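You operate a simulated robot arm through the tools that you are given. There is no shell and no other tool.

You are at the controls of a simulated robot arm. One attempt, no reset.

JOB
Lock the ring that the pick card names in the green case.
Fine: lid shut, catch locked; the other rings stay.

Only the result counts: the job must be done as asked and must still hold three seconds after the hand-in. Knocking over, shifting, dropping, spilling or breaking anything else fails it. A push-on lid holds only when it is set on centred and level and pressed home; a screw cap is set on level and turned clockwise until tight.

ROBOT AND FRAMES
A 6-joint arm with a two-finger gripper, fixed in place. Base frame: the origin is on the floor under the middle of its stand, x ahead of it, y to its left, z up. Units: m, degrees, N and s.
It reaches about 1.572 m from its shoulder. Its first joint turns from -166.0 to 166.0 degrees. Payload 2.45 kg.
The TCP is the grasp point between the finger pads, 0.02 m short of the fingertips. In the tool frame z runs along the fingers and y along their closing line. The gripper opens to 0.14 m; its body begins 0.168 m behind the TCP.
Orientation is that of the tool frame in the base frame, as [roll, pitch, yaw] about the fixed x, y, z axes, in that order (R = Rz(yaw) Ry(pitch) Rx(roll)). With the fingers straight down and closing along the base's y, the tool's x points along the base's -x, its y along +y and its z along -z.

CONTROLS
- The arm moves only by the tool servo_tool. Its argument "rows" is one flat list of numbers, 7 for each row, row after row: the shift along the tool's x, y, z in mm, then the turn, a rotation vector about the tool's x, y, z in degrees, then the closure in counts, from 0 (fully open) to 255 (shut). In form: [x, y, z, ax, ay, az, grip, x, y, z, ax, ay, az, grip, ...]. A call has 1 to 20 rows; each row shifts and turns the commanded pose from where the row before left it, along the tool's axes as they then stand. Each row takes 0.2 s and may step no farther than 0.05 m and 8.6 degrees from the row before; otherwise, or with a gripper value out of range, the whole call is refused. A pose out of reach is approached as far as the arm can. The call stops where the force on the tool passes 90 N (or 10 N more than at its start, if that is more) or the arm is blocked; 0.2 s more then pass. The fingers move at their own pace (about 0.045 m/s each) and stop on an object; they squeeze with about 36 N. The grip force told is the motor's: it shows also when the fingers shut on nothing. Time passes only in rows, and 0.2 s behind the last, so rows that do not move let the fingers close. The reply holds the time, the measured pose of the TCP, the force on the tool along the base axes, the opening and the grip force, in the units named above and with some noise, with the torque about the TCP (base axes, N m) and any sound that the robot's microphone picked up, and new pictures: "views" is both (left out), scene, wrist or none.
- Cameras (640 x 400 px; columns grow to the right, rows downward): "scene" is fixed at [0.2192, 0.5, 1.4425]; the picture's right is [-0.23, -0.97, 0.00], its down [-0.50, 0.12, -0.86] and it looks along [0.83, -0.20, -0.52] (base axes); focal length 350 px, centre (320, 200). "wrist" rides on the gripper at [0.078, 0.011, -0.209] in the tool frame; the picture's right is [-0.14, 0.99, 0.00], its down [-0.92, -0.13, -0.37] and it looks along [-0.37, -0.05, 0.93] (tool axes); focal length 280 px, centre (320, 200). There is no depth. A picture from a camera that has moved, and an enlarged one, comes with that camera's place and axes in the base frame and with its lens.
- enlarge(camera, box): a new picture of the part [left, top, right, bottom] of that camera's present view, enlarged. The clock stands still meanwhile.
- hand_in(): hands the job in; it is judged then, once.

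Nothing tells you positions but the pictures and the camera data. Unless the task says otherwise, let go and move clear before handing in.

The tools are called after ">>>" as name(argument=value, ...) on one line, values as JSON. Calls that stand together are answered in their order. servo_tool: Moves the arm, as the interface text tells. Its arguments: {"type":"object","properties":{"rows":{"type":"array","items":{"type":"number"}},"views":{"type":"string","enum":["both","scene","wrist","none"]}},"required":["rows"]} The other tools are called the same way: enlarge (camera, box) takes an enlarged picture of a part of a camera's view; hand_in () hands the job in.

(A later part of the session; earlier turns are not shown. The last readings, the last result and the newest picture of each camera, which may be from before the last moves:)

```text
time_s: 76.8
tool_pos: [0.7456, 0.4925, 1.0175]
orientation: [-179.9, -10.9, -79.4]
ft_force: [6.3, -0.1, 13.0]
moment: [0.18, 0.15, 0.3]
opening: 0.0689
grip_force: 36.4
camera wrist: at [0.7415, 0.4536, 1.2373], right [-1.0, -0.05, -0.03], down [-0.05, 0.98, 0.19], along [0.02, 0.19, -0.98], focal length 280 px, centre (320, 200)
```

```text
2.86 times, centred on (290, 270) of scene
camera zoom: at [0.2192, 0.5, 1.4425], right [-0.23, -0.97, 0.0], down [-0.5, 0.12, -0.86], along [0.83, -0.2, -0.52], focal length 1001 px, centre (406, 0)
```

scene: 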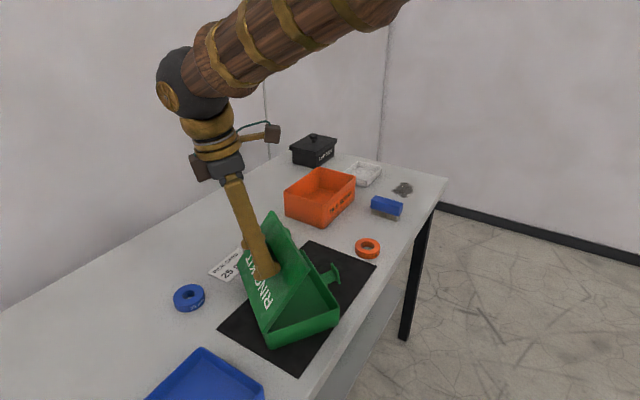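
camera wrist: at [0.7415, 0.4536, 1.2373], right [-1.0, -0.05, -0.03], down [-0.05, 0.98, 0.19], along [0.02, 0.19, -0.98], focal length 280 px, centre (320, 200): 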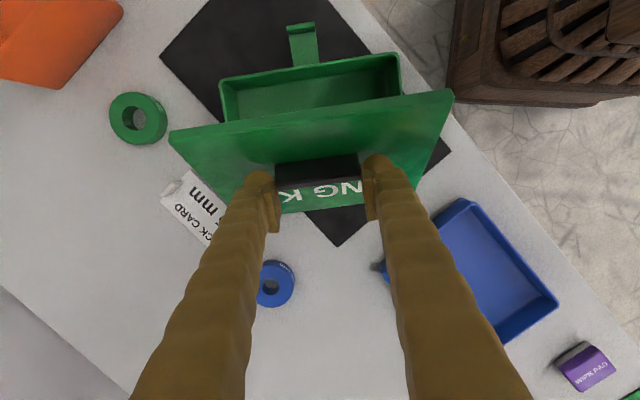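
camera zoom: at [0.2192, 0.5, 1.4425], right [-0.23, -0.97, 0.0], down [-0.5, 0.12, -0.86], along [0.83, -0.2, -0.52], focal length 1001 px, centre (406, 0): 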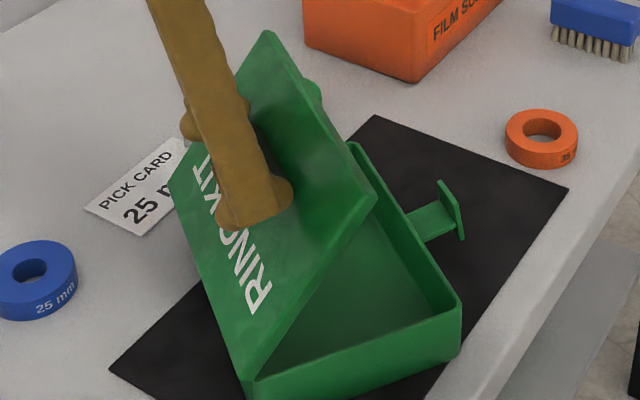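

The lid is at 56°. The tool pushes slightly toward the hinge, so I'll correct by about 1.5 mm outward and continue.

>>> servo_tool(rows=[-5.5, 0, -3.5, 0, 4, 0, 255, -6.3, 0, -2.65, 0, 4, 0, 255, -6.3, 0, -2.65, 0, 4, 0, 255, -6.3, 0, -2.65, 0, 4, 0, 255], views="none")

>>> servo_tool(rows=[-6.3, 0, -2.65, 0, 4, 0, 255, -6.3, 0, -2.65, 0, 4, 0, 255, -6.3, 0, -2.65, 0, 4, 0, 255], views="both")

>>> enlarge(camera="scene", box=[200, 190, 370, 340])

```text
time_s: 77.8
tool_pos: [0.7422, 0.5173, 1.0202]
orientation: [-179.8, -26.9, -79.6]
ft_force: [-0.9, -0.2, 0.0]
moment: [-0.08, 0.22, 0.05]
opening: 0.0687
grip_force: 35.9
```

```text
time_s: 78.6
tool_pos: [0.7382, 0.5376, 1.0168]
orientation: [-179.9, -38.9, -79.4]
ft_force: [-0.3, 1.6, -0.1]
moment: [0.16, 0.4, -0.25]
opening: 0.0689
grip_force: 36.1
camera wrist: at [0.7141, 0.6047, 1.2283], right [-0.99, -0.08, -0.09], down [-0.05, 0.96, -0.29], along [0.11, -0.29, -0.95], focal length 280 px, centre (320, 200)
```

scene: 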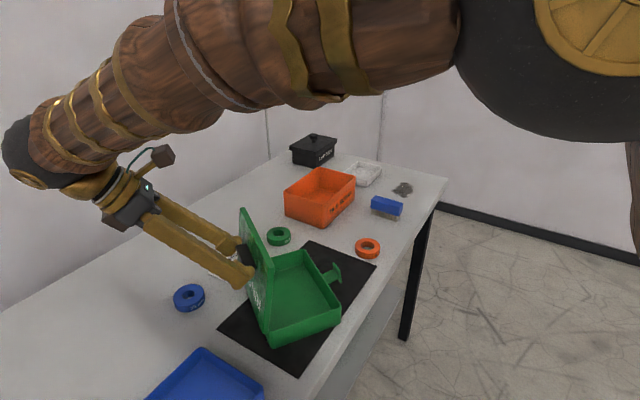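
wrist: 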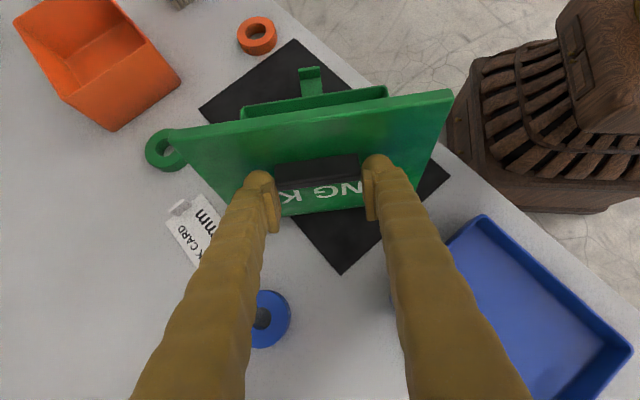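

```text
2.67 times, centred on (285, 265) of scene
camera zoom: at [0.2192, 0.5, 1.4425], right [-0.23, -0.97, 0.0], down [-0.5, 0.12, -0.86], along [0.83, -0.2, -0.52], focal length 934 px, centre (413, 27)
```

zoom: 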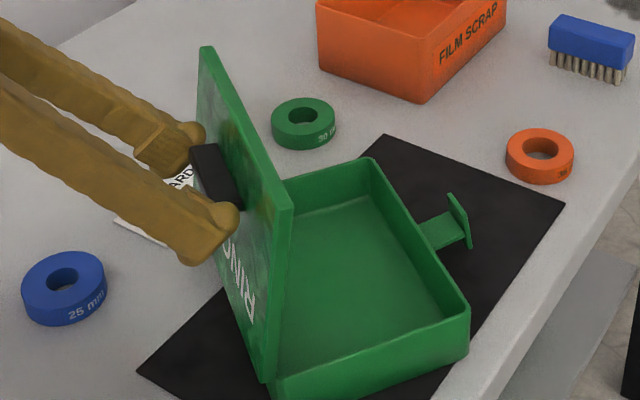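

The lid is nearly vertical at 84°. I'll continue past vertical, watching for a stop.

>>> servo_tool(rows=[-6.3, 0, -2.65, 0, 4, 0, 255, -6.3, 0, -2.65, 0, 4, 0, 255], views="none")

>>> servo_tool(rows=[-6.3, 0, -2.65, 0, 4, 0, 255], views="none")

>>> servo_tool(rows=[-6.3, 0, -2.65, 0, 4, 0, 255], views="scene")

>>> enlarge(camera="scene", box=[200, 190, 370, 340])

```text
time_s: 79.2
tool_pos: [0.7355, 0.5514, 1.0135]
orientation: [-179.9, -46.9, -79.5]
ft_force: [0.7, 2.6, -1.2]
moment: [0.33, 0.06, 0.13]
opening: 0.0687
grip_force: 35.8
```

```text
time_s: 79.6
tool_pos: [0.7342, 0.5556, 1.0104]
orientation: [-180.0, -50.9, -79.6]
ft_force: [-2.1, -0.4, -0.3]
moment: [0.16, 0.19, -0.23]
opening: 0.0693
grip_force: 35.7
```

```text
time_s: 80.0
tool_pos: [0.7334, 0.5634, 1.0067]
orientation: [-179.8, -54.8, -79.6]
ft_force: [-0.8, -0.2, 0.1]
moment: [0.22, -0.1, -0.19]
opening: 0.069
grip_force: 35.7
```

scene: 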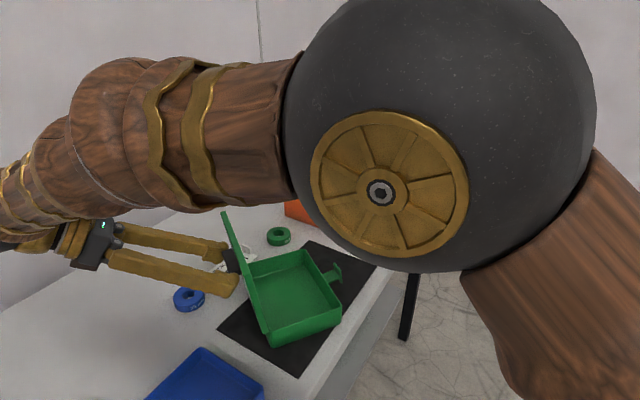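

```text
2.67 times, centred on (285, 265) of scene
camera zoom: at [0.2192, 0.5, 1.4425], right [-0.23, -0.97, 0.0], down [-0.5, 0.12, -0.86], along [0.83, -0.2, -0.52], focal length 934 px, centre (413, 27)
```

zoom: 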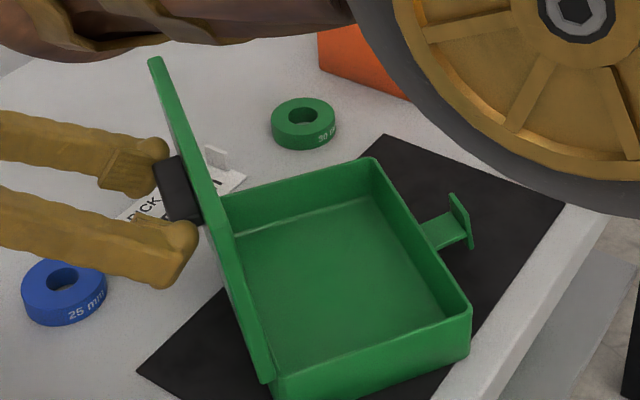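

At 100° there is no stop yet. I'll feel gently for the hinge's end stop.

>>> servo_tool(rows=[-3.15, 0, -1.33, 0, 2, 0, 255, -3.15, 0, -1.33, 0, 2, 0, 255], views="none")

>>> servo_tool(rows=[-3.15, 0, -1.33, 0, 2, 0, 255, -3.15, 0, -1.33, 0, 2, 0, 255], views="scene")

>>> enlarge(camera="scene", box=[200, 190, 370, 340])

```text
time_s: 80.6
tool_pos: [0.7335, 0.5682, 1.0026]
orientation: [-179.8, -58.9, -79.5]
ft_force: [-0.6, 2.4, -0.4]
moment: [0.39, -0.19, 0.18]
opening: 0.0687
grip_force: 36.6
```

```text
time_s: 81.2
tool_pos: [0.7317, 0.5742, 0.9986]
orientation: [-179.7, -63.0, -79.6]
ft_force: [-0.3, -0.8, -0.3]
moment: [0.18, -0.09, -0.24]
opening: 0.0687
grip_force: 35.9
```

scene: 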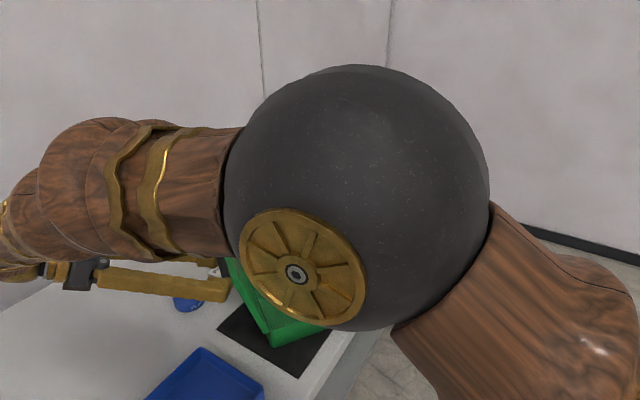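

```text
2.67 times, centred on (285, 265) of scene
camera zoom: at [0.2192, 0.5, 1.4425], right [-0.23, -0.97, 0.0], down [-0.5, 0.12, -0.86], along [0.83, -0.2, -0.52], focal length 934 px, centre (413, 27)
```

zoom: 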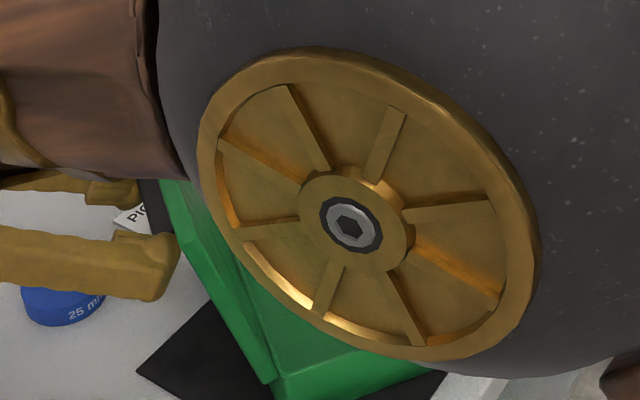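

>>> servo_tool(rows=[-3.15, 0, -1.33, 0, 2, 0, 255, -3.15, 0, -1.33, 0, 2, 0, 255], views="both")

```text
time_s: 81.8
tool_pos: [0.7304, 0.5788, 0.994]
orientation: [-179.7, -66.8, -79.6]
ft_force: [-0.3, 2.5, -0.2]
moment: [0.34, 0.04, 0.05]
opening: 0.069
grip_force: 36.4
camera wrist: at [0.6897, 0.7355, 1.1478], right [-0.98, -0.13, -0.13], down [0.0, 0.71, -0.7], along [0.18, -0.69, -0.7], focal length 280 px, centre (320, 200)
```

scene: 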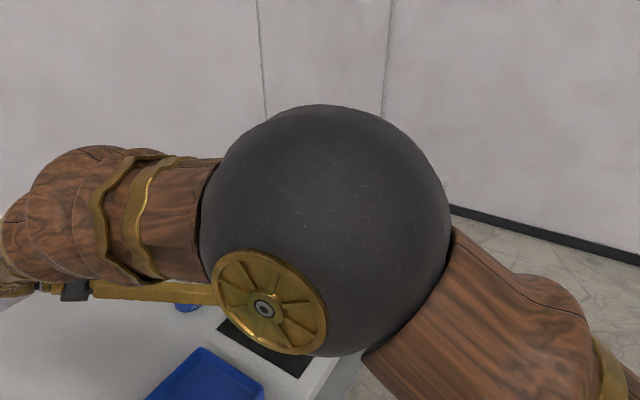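
wrist: 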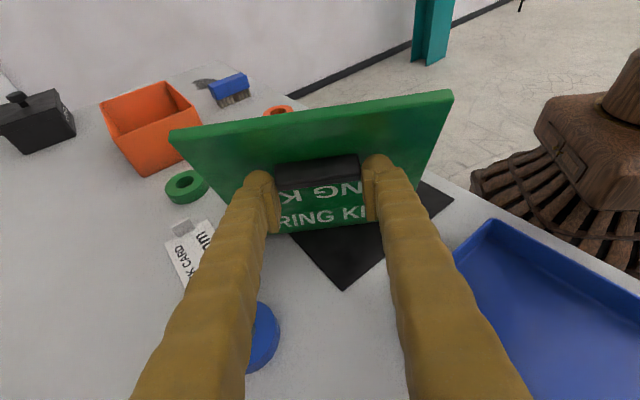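

>>> enlarge(camera="wrist", box=[230, 140, 420, 300])

>>> enlarge(camera="scene", box=[180, 280, 340, 380])

```text
2.50 times, centred on (325, 220) of wrist
camera zoom: at [0.6897, 0.7355, 1.1478], right [-0.98, -0.13, -0.13], down [0.0, 0.71, -0.7], along [0.18, -0.69, -0.7], focal length 701 px, centre (308, 150)
```

zoom: 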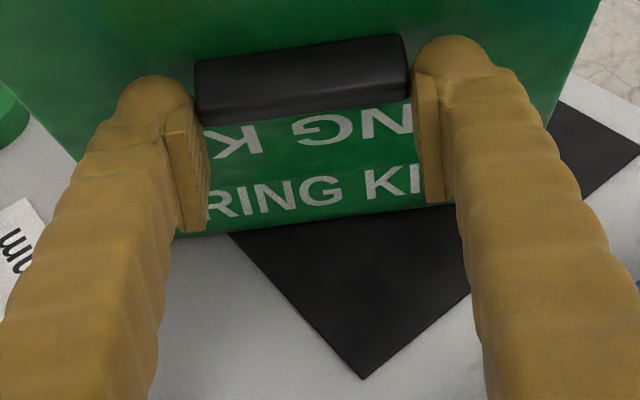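

```text
4.00 times, centred on (260, 330) of scene
camera zoom: at [0.2192, 0.5, 1.4425], right [-0.23, -0.97, 0.0], down [-0.5, 0.12, -0.86], along [0.83, -0.2, -0.52], focal length 1401 px, centre (560, -320)
```

zoom: 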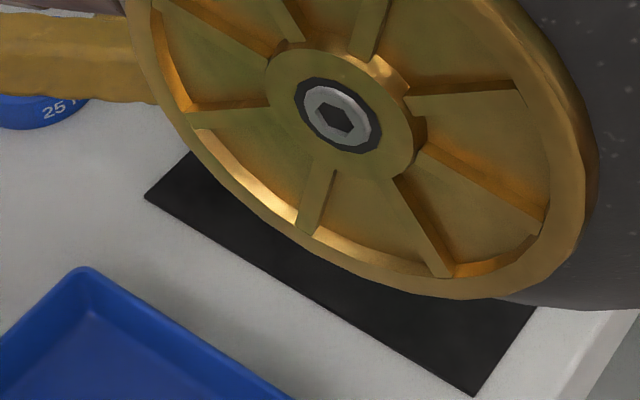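

I can't see a stop, so I'll loosen the grip a little. The fingertips stay right behind the lid and will catch it if it leans back.

>>> servo_tool(rows=[0, 0, 0, 0, 0, 0, 112, 0, 0, 0, 0, 0, 0, 112, 0, 0, 0, 0, 0, 0, 112], views="wrist")

>>> enlarge(camera="wrist", box=[160, 70, 460, 270])

```text
time_s: 82.6
tool_pos: [0.7308, 0.5793, 0.9936]
orientation: [-179.8, -66.9, -79.7]
ft_force: [0.2, 0.5, -0.6]
moment: [-0.02, 0.03, -0.01]
opening: 0.0786
grip_force: 0.1
camera wrist: at [0.6899, 0.7353, 1.1477], right [-0.98, -0.13, -0.13], down [0.0, 0.71, -0.7], along [0.18, -0.69, -0.7], focal length 280 px, centre (320, 200)
```

wrist: 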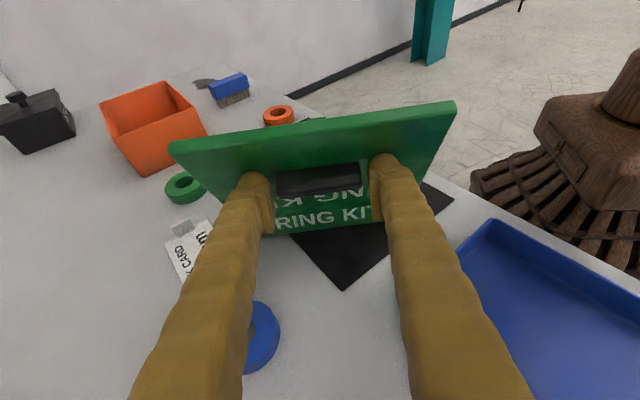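

```text
2.00 times, centred on (310, 170) of wrist
camera zoom: at [0.6899, 0.7353, 1.1477], right [-0.98, -0.13, -0.13], down [0.0, 0.71, -0.7], along [0.18, -0.69, -0.7], focal length 561 px, centre (340, 260)
```

zoom: 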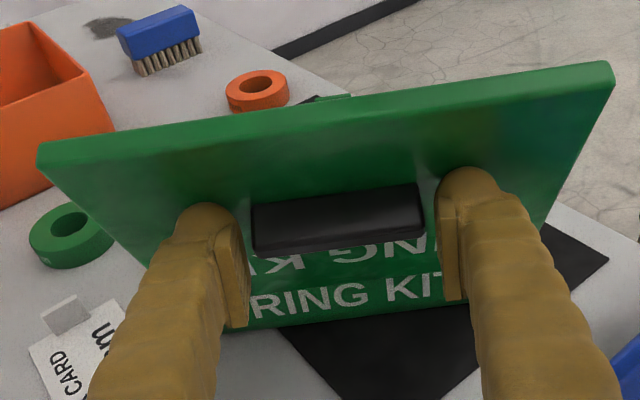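

>>> servo_tool(rows=[0, 0, -4, 0, 0, 0, 112, 0, 0, -4, 0, 0, 0, 112, 0, 0, 0, 0, 0, 0, 112], views="wrist")

>>> enlarge(camera="wrist", box=[160, 70, 460, 270])

```text
time_s: 83.4
tool_pos: [0.7301, 0.5853, 0.9979]
orientation: [-179.8, -66.8, -79.6]
ft_force: [-0.3, 0.3, -0.3]
moment: [-0.01, 0.02, -0.02]
opening: 0.0783
grip_force: 0.2
camera wrist: at [0.6889, 0.7423, 1.1506], right [-0.98, -0.13, -0.13], down [0.0, 0.71, -0.7], along [0.18, -0.69, -0.7], focal length 280 px, centre (320, 200)
```

wrist: 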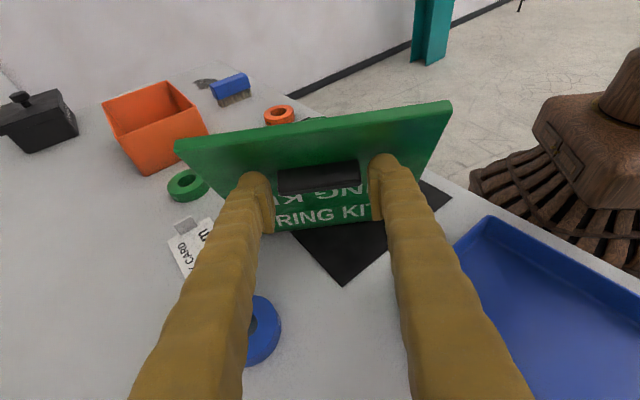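

```text
2.00 times, centred on (310, 170) of wrist
camera zoom: at [0.6889, 0.7423, 1.1506], right [-0.98, -0.13, -0.13], down [0.0, 0.71, -0.7], along [0.18, -0.69, -0.7], focal length 561 px, centre (340, 260)
```

zoom: 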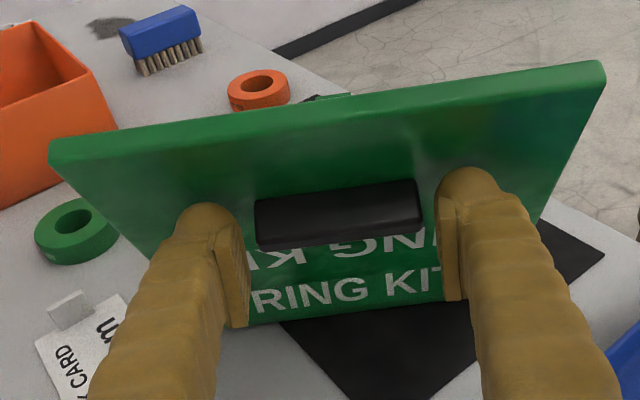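

The lid stayed in place as the fingers backed off, so it rests on its own stop at about 115°. I'll back off further to confirm and then clear away.

>>> servo_tool(rows=[0, 0, -10, 0, 0, 0, 90, 0, 0, -15, 0, 0, 0, 90, 0, 0, -20, 0, 0, 0, 90], views="wrist")

```text
time_s: 84.2
tool_pos: [0.7208, 0.6227, 1.0145]
orientation: [-179.3, -66.5, -79.6]
ft_force: [-0.3, -0.8, 0.4]
moment: [0.01, -0.03, -0.01]
opening: 0.0906
grip_force: 0.0
out of reach, approached as far as the arm can: row 3
camera wrist: at [0.6791, 0.7783, 1.1692], right [-0.98, -0.14, -0.13], down [-0.01, 0.72, -0.7], along [0.19, -0.68, -0.7], focal length 280 px, centre (320, 200)
```

wrist: 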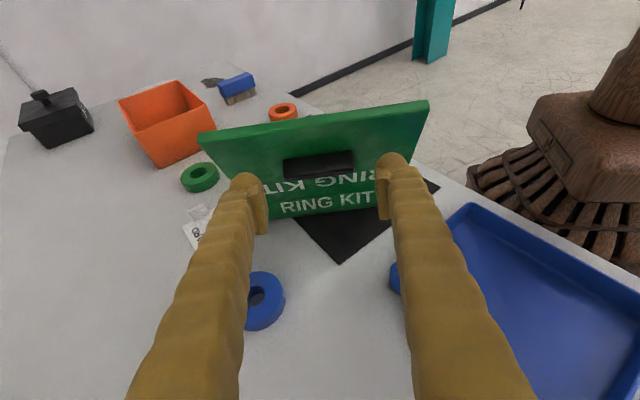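

The lid holds by itself. I'll raise the tool and return to vertical before going for the blue ring.

>>> servo_tool(rows=[13.8, 0, -6, 0, -6, 0, 60, 13, 0, -7.5, 0, -6, 0, 60, 12.1, 0, -8.8, 0, -6, 0, 60, 11.1, 0, -10, 0, -6, 0, 60, 10, 0, -11.1, 0, -6, 0, 60, 8.8, 0, -12.1, 0, -6, 0, 60, 0, 0, 0, 0, -6, 0, 60, 0, 0, 0, 0, -6, 0, 60, 0, 0, 0, 0, -6, 0, 60, 0, 0, 0, 0, -6, 0, 60, 0, 0, 0, 0, -6, 0, 60], views="both")

```text
time_s: 86.6
tool_pos: [0.7201, 0.6266, 1.1041]
orientation: [-179.9, -0.8, -79.4]
ft_force: [-0.6, -0.8, -0.6]
moment: [-0.02, -0.01, 0.02]
opening: 0.1071
grip_force: 0.1
camera wrist: at [0.7234, 0.5496, 1.3129], right [-1.0, -0.05, 0.0], down [-0.04, 0.93, 0.36], along [-0.01, 0.36, -0.93], focal length 280 px, centre (320, 200)
```

scene: 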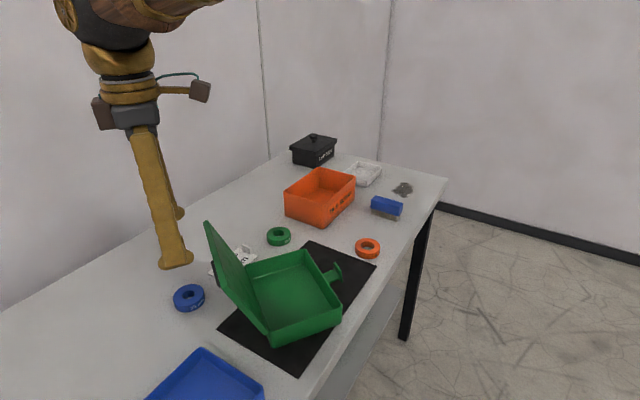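
wrist: 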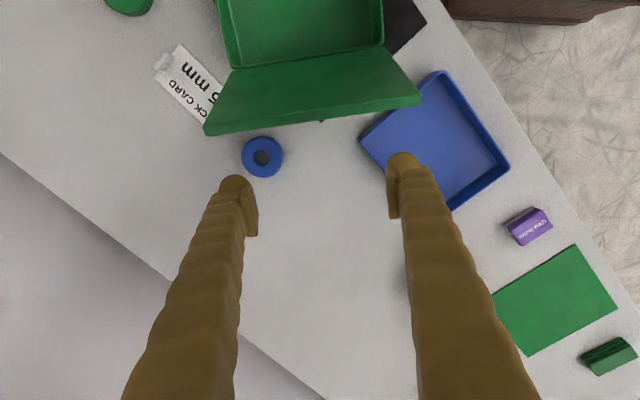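

>>> enlarge(camera="wrist", box=[200, 100, 320, 190])

>>> enlarge(camera="scene", box=[150, 210, 350, 360])

```text
4.44 times, centred on (260, 145) of wrist
camera zoom: at [0.7234, 0.5496, 1.3129], right [-1.0, -0.05, 0.0], down [-0.04, 0.93, 0.36], along [-0.01, 0.36, -0.93], focal length 1246 px, centre (587, 444)
```

zoom: 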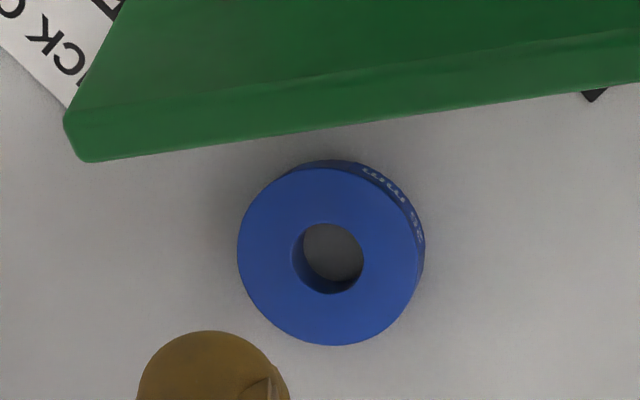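

```text
2.67 times, centred on (250, 285) of scene
camera zoom: at [0.2192, 0.5, 1.4425], right [-0.23, -0.97, 0.0], down [-0.5, 0.12, -0.86], along [0.83, -0.2, -0.52], focal length 934 px, centre (507, -27)
```

zoom: 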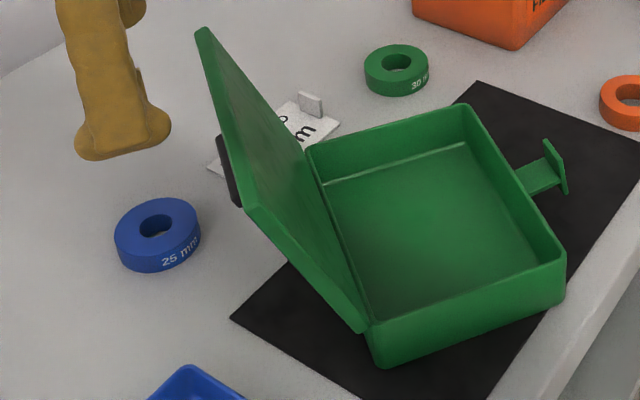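

>>> enlarge(camera="scene", box=[165, 275, 215, 320])

>>> enlarge(camera="wrist", box=[235, 130, 285, 180])

```text
8.89 times, centred on (190, 298) of scene
camera zoom: at [0.2192, 0.5, 1.4425], right [-0.23, -0.97, 0.0], down [-0.5, 0.12, -0.86], along [0.83, -0.2, -0.52], focal length 3113 px, centre (1476, -667)
```

zoom: 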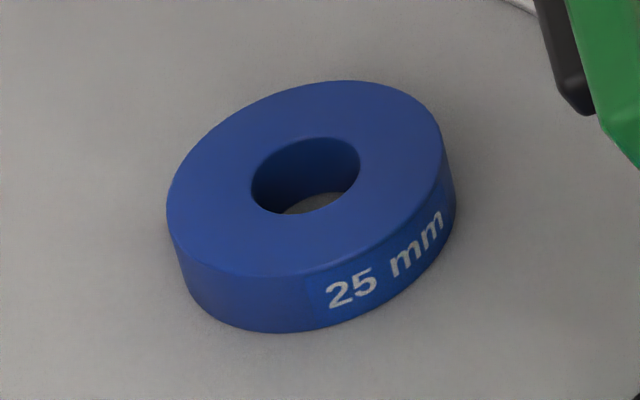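

```text
8.00 times, centred on (260, 155) of wrist
camera zoom: at [0.7234, 0.5496, 1.3129], right [-1.0, -0.05, 0.0], down [-0.04, 0.93, 0.36], along [-0.01, 0.36, -0.93], focal length 2243 px, centre (800, 560)
```

zoom: 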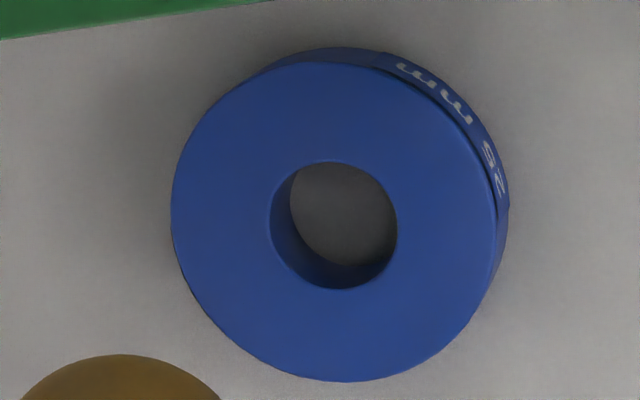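

The ring is about 63 mm across and 20 mm tall, at about (0.811, 0.650). I'll align over it with the closing line parallel to the lid, tilted slightly away from the open lid.

>>> servo_tool(rows=[0, 0, 0, 0, 7.2, 0, 60, -3.2, -46.9, 0, 0, 0, 0, 60, -3.2, -46.9, 0, 0, 0, 0, 60, -6.3, 0, 44.6, 0, 0, 0, 60, -6.3, 0, 44.6, 0, 0, 0, 60, -5, 0, 35, 0, 0, 0, 60], views="both")

>>> enlarge(camera="wrist", box=[220, 110, 420, 270])

>>> enlarge(camera="scene", box=[130, 180, 330, 330])

```text
time_s: 88.0
tool_pos: [0.8114, 0.6475, 0.9766]
orientation: [-179.9, -8.2, -79.5]
ft_force: [0.2, 0.0, 0.5]
moment: [-0.01, -0.01, -0.04]
opening: 0.1071
grip_force: 0.2
camera wrist: at [0.8084, 0.5974, 1.1943], right [-1.0, -0.05, -0.02], down [-0.05, 0.97, 0.24], along [0.01, 0.24, -0.97], focal length 280 px, centre (320, 200)
```

scene: 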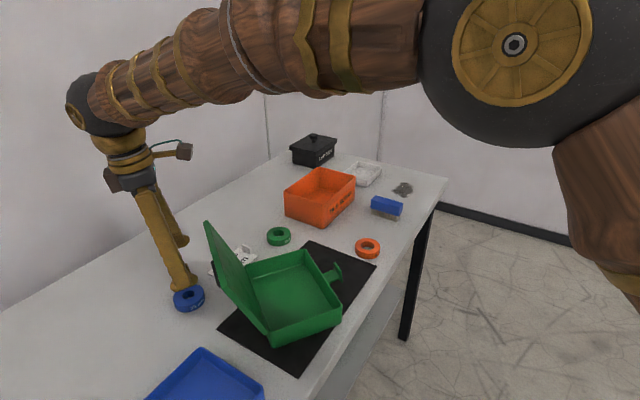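
wrist: 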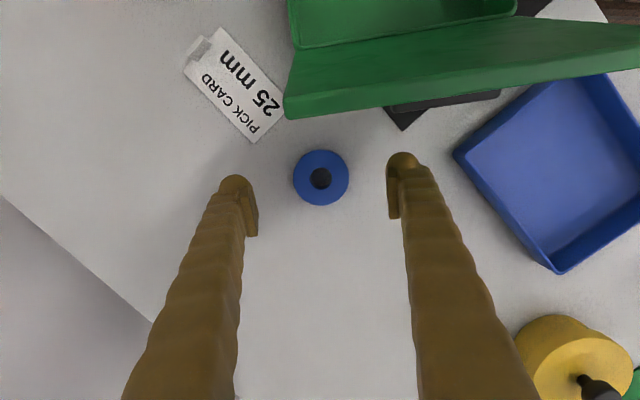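

```text
2.50 times, centred on (320, 190) of wrist
camera zoom: at [0.8084, 0.5974, 1.1943], right [-1.0, -0.05, -0.02], down [-0.05, 0.97, 0.24], along [0.01, 0.24, -0.97], focal length 701 px, centre (320, 225)
```

zoom: 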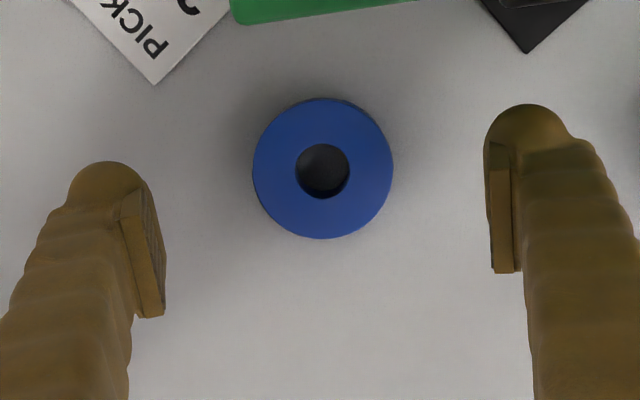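

```text
2.67 times, centred on (230, 255) of scene
camera zoom: at [0.2192, 0.5, 1.4425], right [-0.23, -0.97, 0.0], down [-0.5, 0.12, -0.86], along [0.83, -0.2, -0.52], focal length 934 px, centre (560, 53)
```

zoom: 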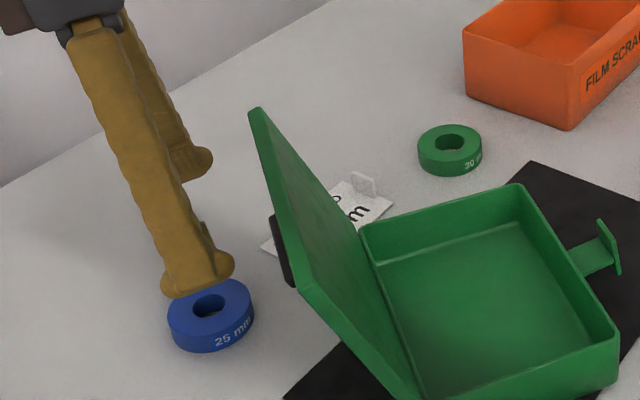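

>>> servo_tool(rows=[-6.5, 0, 37.5, 0, 0, 0, 60, -6.5, 0, 37.5, 0, 0, 0, 60, -1, 0, 7, 0, 0, 0, 60, 0, 0, 0, 0, 0, 0, 60], views="wrist")

>>> enlarge(camera="wrist", box=[220, 110, 420, 270])

>>> enlarge(camera="scene", box=[150, 230, 250, 320])

```text
time_s: 89.0
tool_pos: [0.8098, 0.6498, 0.8938]
orientation: [-179.9, -8.2, -79.4]
ft_force: [0.4, 0.0, 0.5]
moment: [0.01, 0.02, 0.0]
opening: 0.1072
grip_force: 0.0
camera wrist: at [0.8083, 0.6, 1.1118], right [-1.0, -0.05, -0.02], down [-0.05, 0.97, 0.24], along [0.01, 0.24, -0.97], focal length 280 px, centre (320, 200)
```

wrist: 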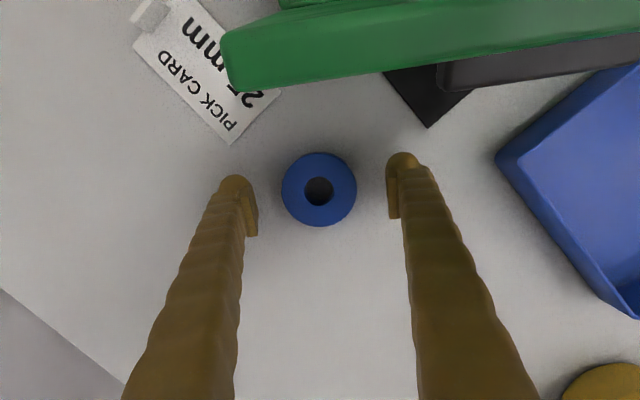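

```text
2.50 times, centred on (320, 190) of wrist
camera zoom: at [0.8083, 0.6, 1.1118], right [-1.0, -0.05, -0.02], down [-0.05, 0.97, 0.24], along [0.01, 0.24, -0.97], focal length 701 px, centre (320, 225)
```

zoom: 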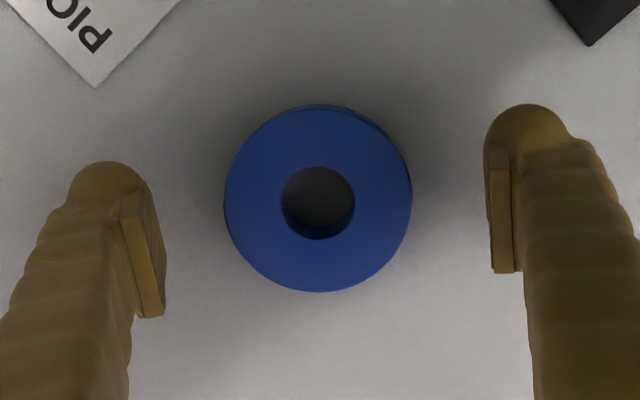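

```text
4.44 times, centred on (200, 275) of scene
camera zoom: at [0.2192, 0.5, 1.4425], right [-0.23, -0.97, 0.0], down [-0.5, 0.12, -0.86], along [0.83, -0.2, -0.52], focal length 1557 px, centre (853, -133)
```

zoom: 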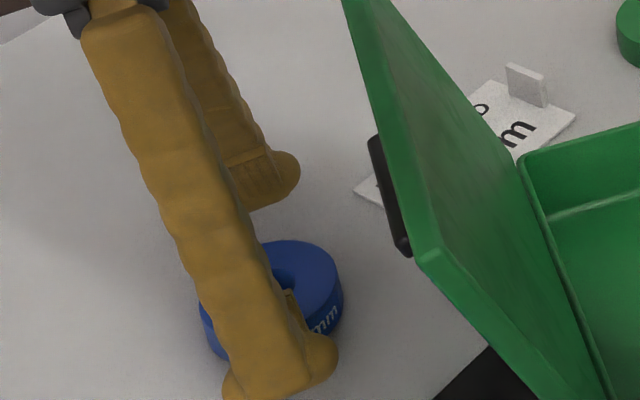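

>>> servo_tool(rows=[-0.4, 0, 3, 0, 0, 0, 60, -0.3, 0, 2, 0, 0, 0, 60], views="none")

>>> servo_tool(rows=[-0.15, 0, 1, 0, 0, 0, 60, -0.15, 0, 1, 0, 0, 0, 60], views="none")

>>> servo_tool(rows=[-0.15, 0, 1, 0, 0, 0, 60, 0, 0, 0, 0, 0, 0, 60], views="none")

>>> enlarge(camera="scene", box=[150, 230, 250, 320])

```text
time_s: 89.6
tool_pos: [0.8113, 0.6506, 0.889]
orientation: [-180.0, -8.2, -79.6]
ft_force: [0.2, -0.4, 0.1]
moment: [-0.03, -0.01, 0.0]
opening: 0.1073
grip_force: 0.0
```

```text
time_s: 90.2
tool_pos: [0.812, 0.6502, 0.8873]
orientation: [-180.0, -8.2, -79.4]
ft_force: [0.9, 0.5, 0.5]
moment: [-0.01, 0.03, -0.02]
opening: 0.1072
grip_force: 0.1
```

```text
time_s: 90.8
tool_pos: [0.8109, 0.6508, 0.8867]
orientation: [-179.9, -8.1, -79.5]
ft_force: [0.2, 0.8, 0.1]
moment: [-0.01, 0.02, 0.0]
opening: 0.1069
grip_force: 0.0
```

```text
4.44 times, centred on (200, 275) of scene
camera zoom: at [0.2192, 0.5, 1.4425], right [-0.23, -0.97, 0.0], down [-0.5, 0.12, -0.86], along [0.83, -0.2, -0.52], focal length 1557 px, centre (853, -133)
```

zoom: 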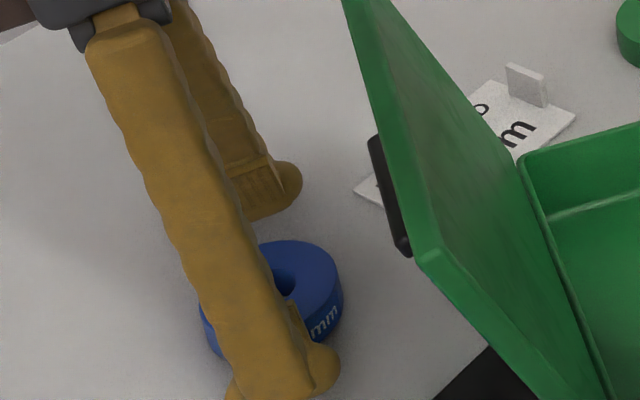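

>>> servo_tool(rows=[-0.15, 0, 1, 0, 0, 0, 60, 0, 0, 0, 0, 0, 0, 60], views="none")

>>> servo_tool(rows=[-0.15, 0, 1, 0, 0, 0, 60, 0, 0, 0, 0, 0, 0, 60], views="none")

```text
time_s: 91.4
tool_pos: [0.8125, 0.6496, 0.8849]
orientation: [-179.8, -8.1, -79.5]
ft_force: [-0.3, 0.4, -0.1]
moment: [0.01, 0.01, 0.01]
opening: 0.1073
grip_force: 0.0
```

```text
time_s: 92.0
tool_pos: [0.8129, 0.6497, 0.8844]
orientation: [-179.9, -8.2, -79.5]
ft_force: [-0.1, 0.8, 0.3]
moment: [-0.02, -0.02, 0.02]
opening: 0.1073
grip_force: 0.2
```

I'm at a good height without touching the table. I'll close on the ring.

>>> servo_tool(rows=[0, 0, 0, 0, 0, 0, 110, 0, 0, 0, 0, 0, 0, 130, 0, 0, 0, 0, 0, 0, 140, 0, 0, 0, 0, 0, 0, 160, 0, 0, 0, 0, 0, 0, 255, 0, 0, 0, 0, 0, 0, 255, 0, 0, 0, 0, 0, 0, 255], views="both")

>>> enlarge(camera="wrist", box=[220, 110, 420, 270])

```text
time_s: 93.6
tool_pos: [0.8123, 0.6496, 0.8852]
orientation: [-179.9, -8.1, -79.5]
ft_force: [0.0, 0.9, 1.8]
moment: [0.01, 0.09, 0.02]
opening: 0.0605
grip_force: 36.0
camera wrist: at [0.8099, 0.6002, 1.1025], right [-1.0, -0.05, -0.02], down [-0.05, 0.97, 0.24], along [0.01, 0.24, -0.97], focal length 280 px, centre (320, 200)
```

scene: 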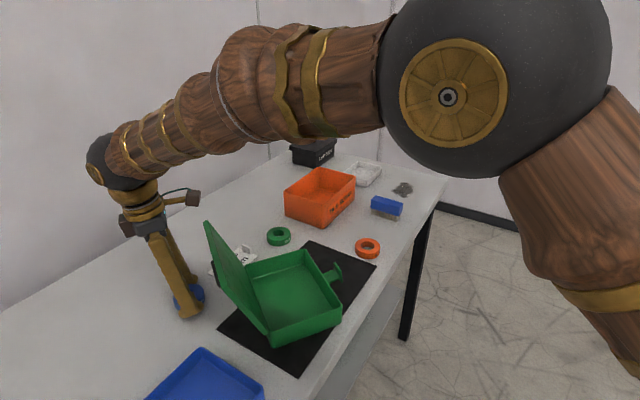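
wrist: 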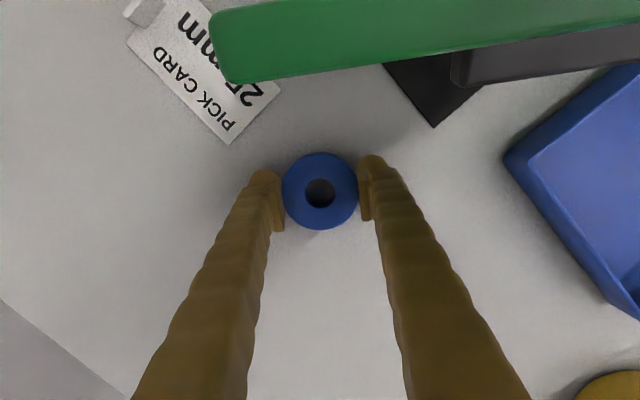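

```text
2.50 times, centred on (320, 190) of wrist
camera zoom: at [0.8099, 0.6002, 1.1025], right [-1.0, -0.05, -0.02], down [-0.05, 0.97, 0.24], along [0.01, 0.24, -0.97], focal length 701 px, centre (320, 225)
```

zoom: 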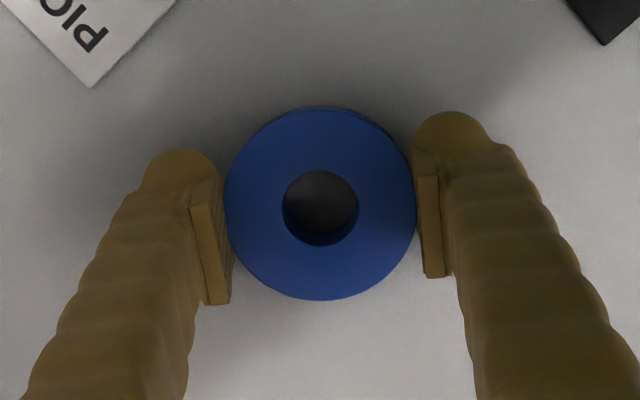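

The ring is gripped. I'll lift it a little and check.

>>> servo_tool(rows=[0.7, 0, -4.95, 0, 0, 0, 255, 1.4, 0, -9.9, 0, 0, 0, 255, 2.1, 0, -14.8, 0, 0, 0, 255], views="both")

>>> enlarge(camera="scene", box=[150, 230, 250, 320])

```text
time_s: 94.4
tool_pos: [0.8115, 0.6502, 0.9145]
orientation: [-179.9, -8.0, -79.4]
ft_force: [-0.9, 0.5, -2.2]
moment: [-0.01, -0.01, 0.0]
opening: 0.0606
grip_force: 35.6
camera wrist: at [0.8095, 0.6003, 1.1329], right [-1.0, -0.05, -0.02], down [-0.05, 0.97, 0.24], along [0.01, 0.24, -0.97], focal length 280 px, centre (320, 200)
```

scene: 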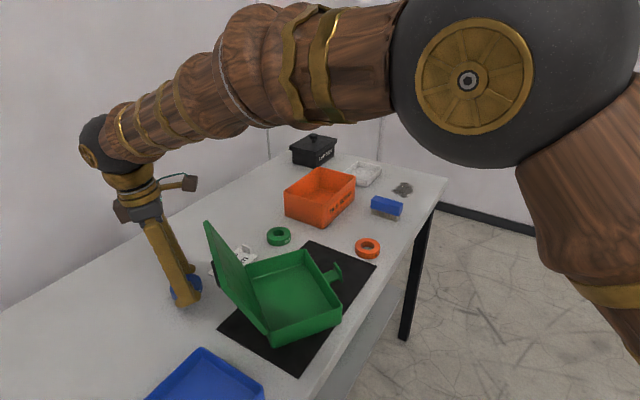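
wrist: 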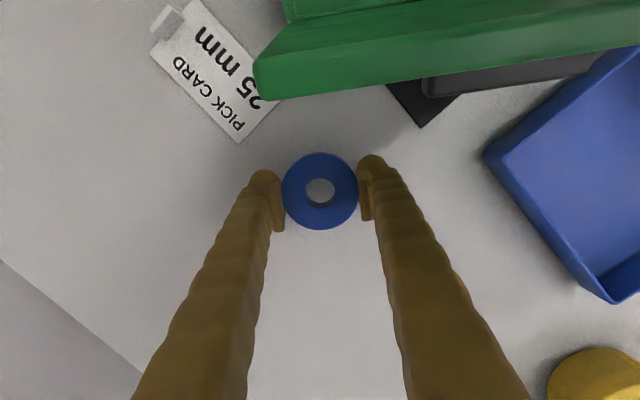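

```text
4.44 times, centred on (200, 275) of scene
camera zoom: at [0.2192, 0.5, 1.4425], right [-0.23, -0.97, 0.0], down [-0.5, 0.12, -0.86], along [0.83, -0.2, -0.52], focal length 1557 px, centre (853, -133)
```

zoom: 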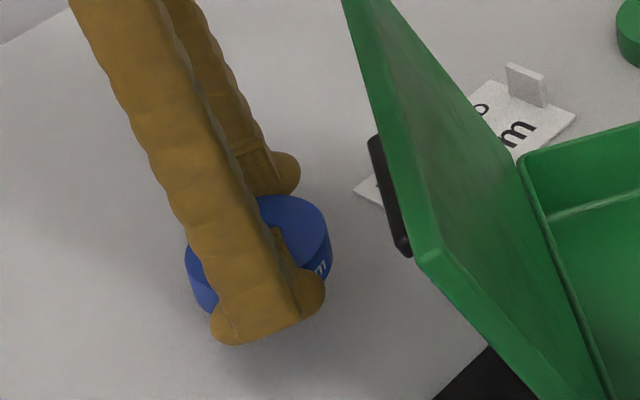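

The ring is held level. I'll lift it above the lid's height.

>>> servo_tool(rows=[6.25, 0, -44.6, 0, 0, 0, 255, 6.25, 0, -44.6, 0, 0, 0, 255, 6.25, 0, -44.6, 0, 0, 0, 255, 6.25, 0, -44.6, 0, 0, 0, 255, 4.2, 0, -29.7, 0, 0, 0, 255], views="both")

```text
time_s: 95.6
tool_pos: [0.8102, 0.6524, 1.1245]
orientation: [-180.0, -8.1, -79.4]
ft_force: [0.2, -0.3, -2.1]
moment: [-0.02, 0.02, 0.01]
opening: 0.0603
grip_force: 36.2
camera wrist: at [0.8076, 0.6033, 1.3428], right [-1.0, -0.05, -0.02], down [-0.05, 0.97, 0.24], along [0.01, 0.24, -0.97], focal length 280 px, centre (320, 200)
```

scene: 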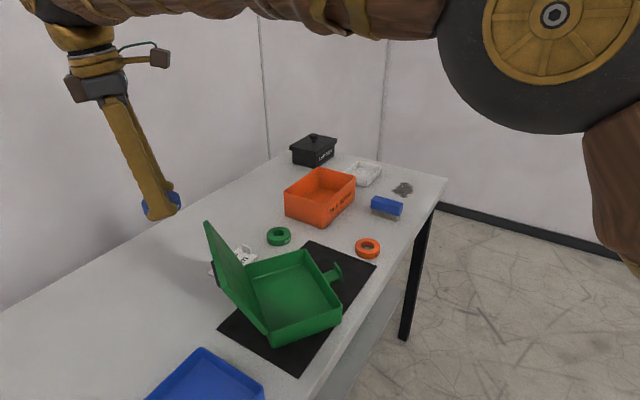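
wrist: 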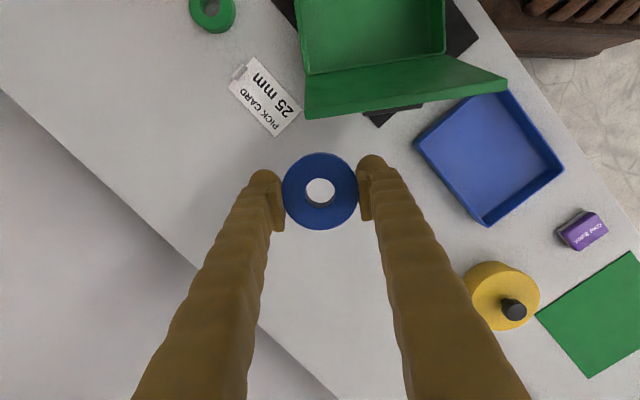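

>>> servo_tool(rows=[39.1, 18.6, 5.5, 0, 0, 0, 255, 39.1, 18.6, 5.5, 0, 0, 0, 255, 39.1, 18.6, 5.5, 0, 0, 0, 255, 39.1, 18.6, 5.5, 0, 0, 0, 255, 39.1, 18.6, 5.5, 0, 0, 0, 255], views="both")

>>> enlarge(camera="wrist", box=[180, 80, 460, 300])

```text
time_s: 96.8
tool_pos: [0.7533, 0.4393, 1.1236]
orientation: [180.0, -8.0, -79.5]
ft_force: [-0.6, 0.2, -2.4]
moment: [-0.04, 0.01, -0.01]
opening: 0.0603
grip_force: 36.4
camera wrist: at [0.7514, 0.3906, 1.3412], right [-1.0, -0.05, -0.02], down [-0.05, 0.97, 0.24], along [0.01, 0.24, -0.97], focal length 280 px, centre (320, 200)
```

scene: 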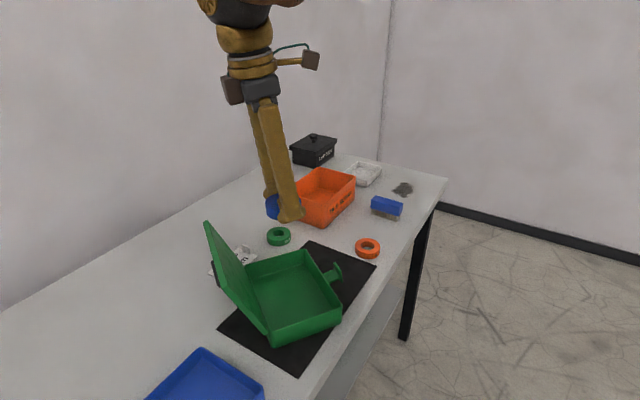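
wrist: 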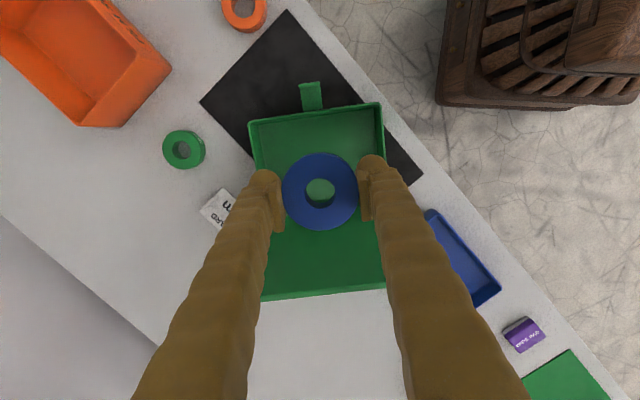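

```text
1.82 times, centred on (320, 190) of wrist
camera zoom: at [0.7514, 0.3906, 1.3412], right [-1.0, -0.05, -0.02], down [-0.05, 0.97, 0.24], along [0.01, 0.24, -0.97], focal length 510 px, centre (320, 218)
```

zoom: 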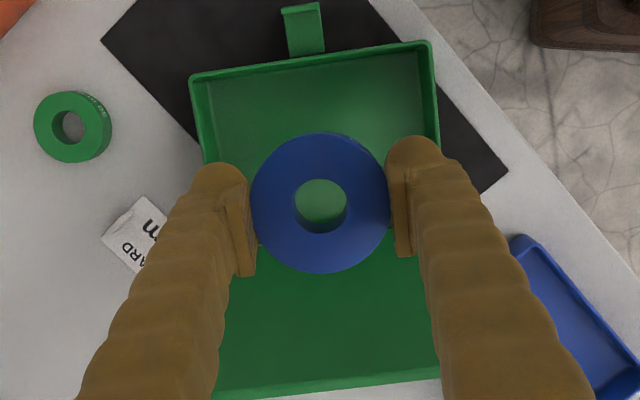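

The ring is centred over the open case. I'll lower it inside.

>>> servo_tool(rows=[-6.25, -1.5, 44.6, 0, 0, 0, 255, -6.25, -1, 44.6, 0, 0, 0, 255, -6.25, 0, 44.6, 0, 0, 0, 255, -5.3, 0, 37.6, 0, 0, 0, 255], views="both")

>>> enlarge(camera="scene", box=[200, 200, 360, 350])

```text
time_s: 97.8
tool_pos: [0.757, 0.4405, 0.9522]
orientation: [-179.9, -8.1, -79.6]
ft_force: [-0.2, -0.1, -1.4]
moment: [0.01, -0.03, 0.0]
opening: 0.0599
grip_force: 35.5
camera wrist: at [0.7538, 0.3908, 1.1705], right [-1.0, -0.05, -0.02], down [-0.05, 0.97, 0.24], along [0.01, 0.24, -0.97], focal length 280 px, centre (320, 200)
```

scene: 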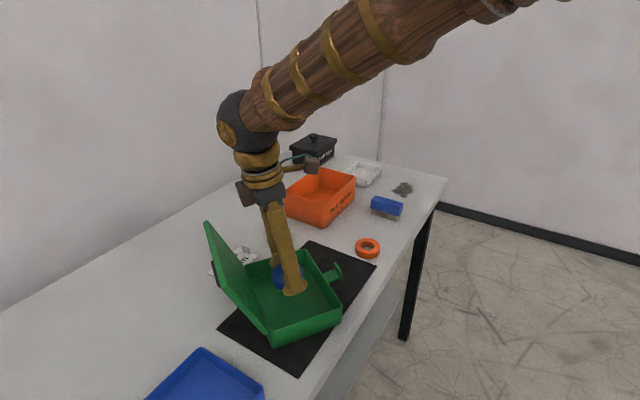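
wrist: 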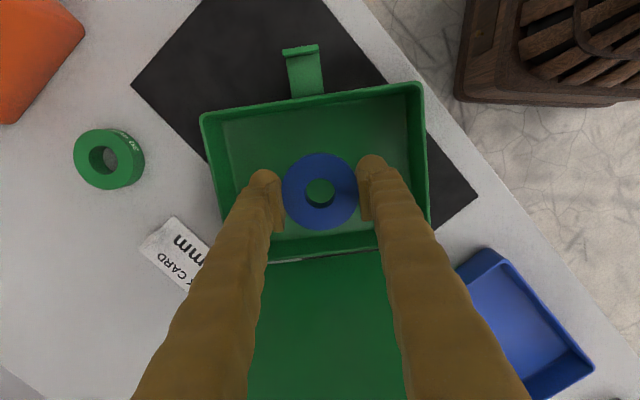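

```text
2.67 times, centred on (280, 275) of scene
camera zoom: at [0.2192, 0.5, 1.4425], right [-0.23, -0.97, 0.0], down [-0.5, 0.12, -0.86], along [0.83, -0.2, -0.52], focal length 934 px, centre (427, 0)
```

zoom: 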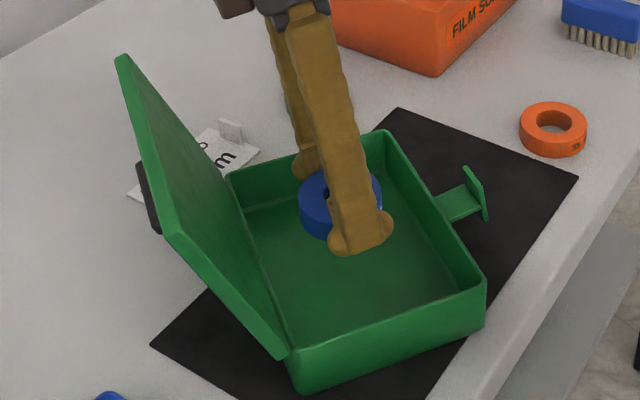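

>>> servo_tool(rows=[-3.5, 0, 24.8, 0, 0, 0, 255, -2.8, 0, 19.8, 0, 0, 0, 255, -0.7, 0, 5, 0, 0, 0, 255], views="none")

>>> servo_tool(rows=[-0.4, 0, 3, 0, 0, 0, 255, -0.3, 0, 2, 0, 0, 0, 255], views="none")

>>> servo_tool(rows=[-0.15, 0, 1, 0, 0, 0, 255, -0.15, 0, 1, 0, 0, 0, 255], views="none")

```text
time_s: 98.6
tool_pos: [0.7578, 0.4398, 0.9043]
orientation: [-179.9, -8.2, -79.6]
ft_force: [-0.2, -0.3, -1.5]
moment: [0.03, -0.04, -0.03]
opening: 0.06
grip_force: 36.3
```

```text
time_s: 99.2
tool_pos: [0.7594, 0.4395, 0.8975]
orientation: [-179.9, -8.0, -79.5]
ft_force: [-0.7, -0.4, -1.2]
moment: [0.0, -0.03, 0.02]
opening: 0.0599
grip_force: 36.1
```

```text
time_s: 99.8
tool_pos: [0.7594, 0.4385, 0.8947]
orientation: [-179.9, -8.0, -79.4]
ft_force: [-1.4, -0.2, -1.9]
moment: [0.0, -0.01, -0.03]
opening: 0.06
grip_force: 36.3
```

>>> servo_tool(rows=[-0.15, 0, 1, 0, 0, 0, 255, -0.15, 0, 1, 0, 0, 0, 255], views="none")

>>> servo_tool(rows=[-0.15, 0, 1, 0, 0, 0, 255, 0, 0, 0, 0, 0, 0, 255], views="wrist")

>>> enlarge(camera="scene", box=[240, 220, 340, 310])

```text
time_s: 100.4
tool_pos: [0.7593, 0.4403, 0.893]
orientation: [-179.8, -8.0, -79.5]
ft_force: [-0.5, -0.4, -0.1]
moment: [0.05, 0.05, 0.04]
opening: 0.06
grip_force: 36.5
```

```text
time_s: 101.0
tool_pos: [0.7585, 0.44, 0.8927]
orientation: [-179.7, -8.2, -79.5]
ft_force: [-2.8, -2.1, 18.3]
moment: [0.0, 0.41, 0.15]
opening: 0.0599
grip_force: 36.1
camera wrist: at [0.7564, 0.3905, 1.1103], right [-1.0, -0.05, -0.02], down [-0.05, 0.97, 0.24], along [0.01, 0.24, -0.97], focal length 280 px, centre (320, 200)
```

wrist: 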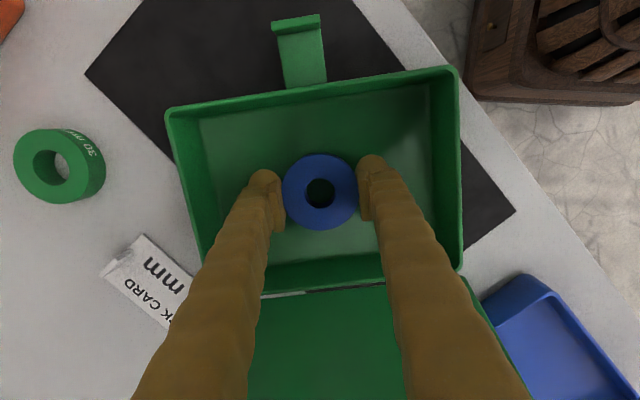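

```text
4.44 times, centred on (290, 265) of scene
camera zoom: at [0.2192, 0.5, 1.4425], right [-0.23, -0.97, 0.0], down [-0.5, 0.12, -0.86], along [0.83, -0.2, -0.52], focal length 1557 px, centre (453, -89)
```

zoom: 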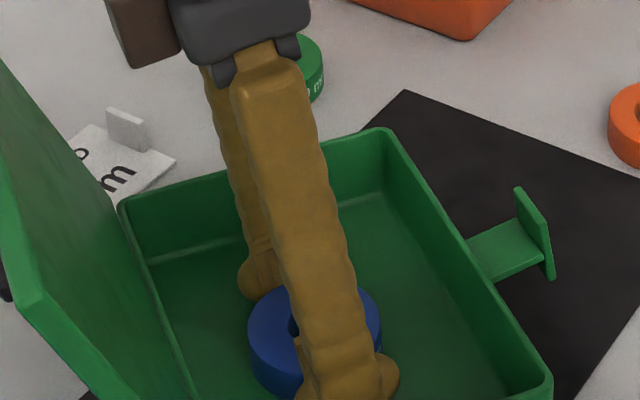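

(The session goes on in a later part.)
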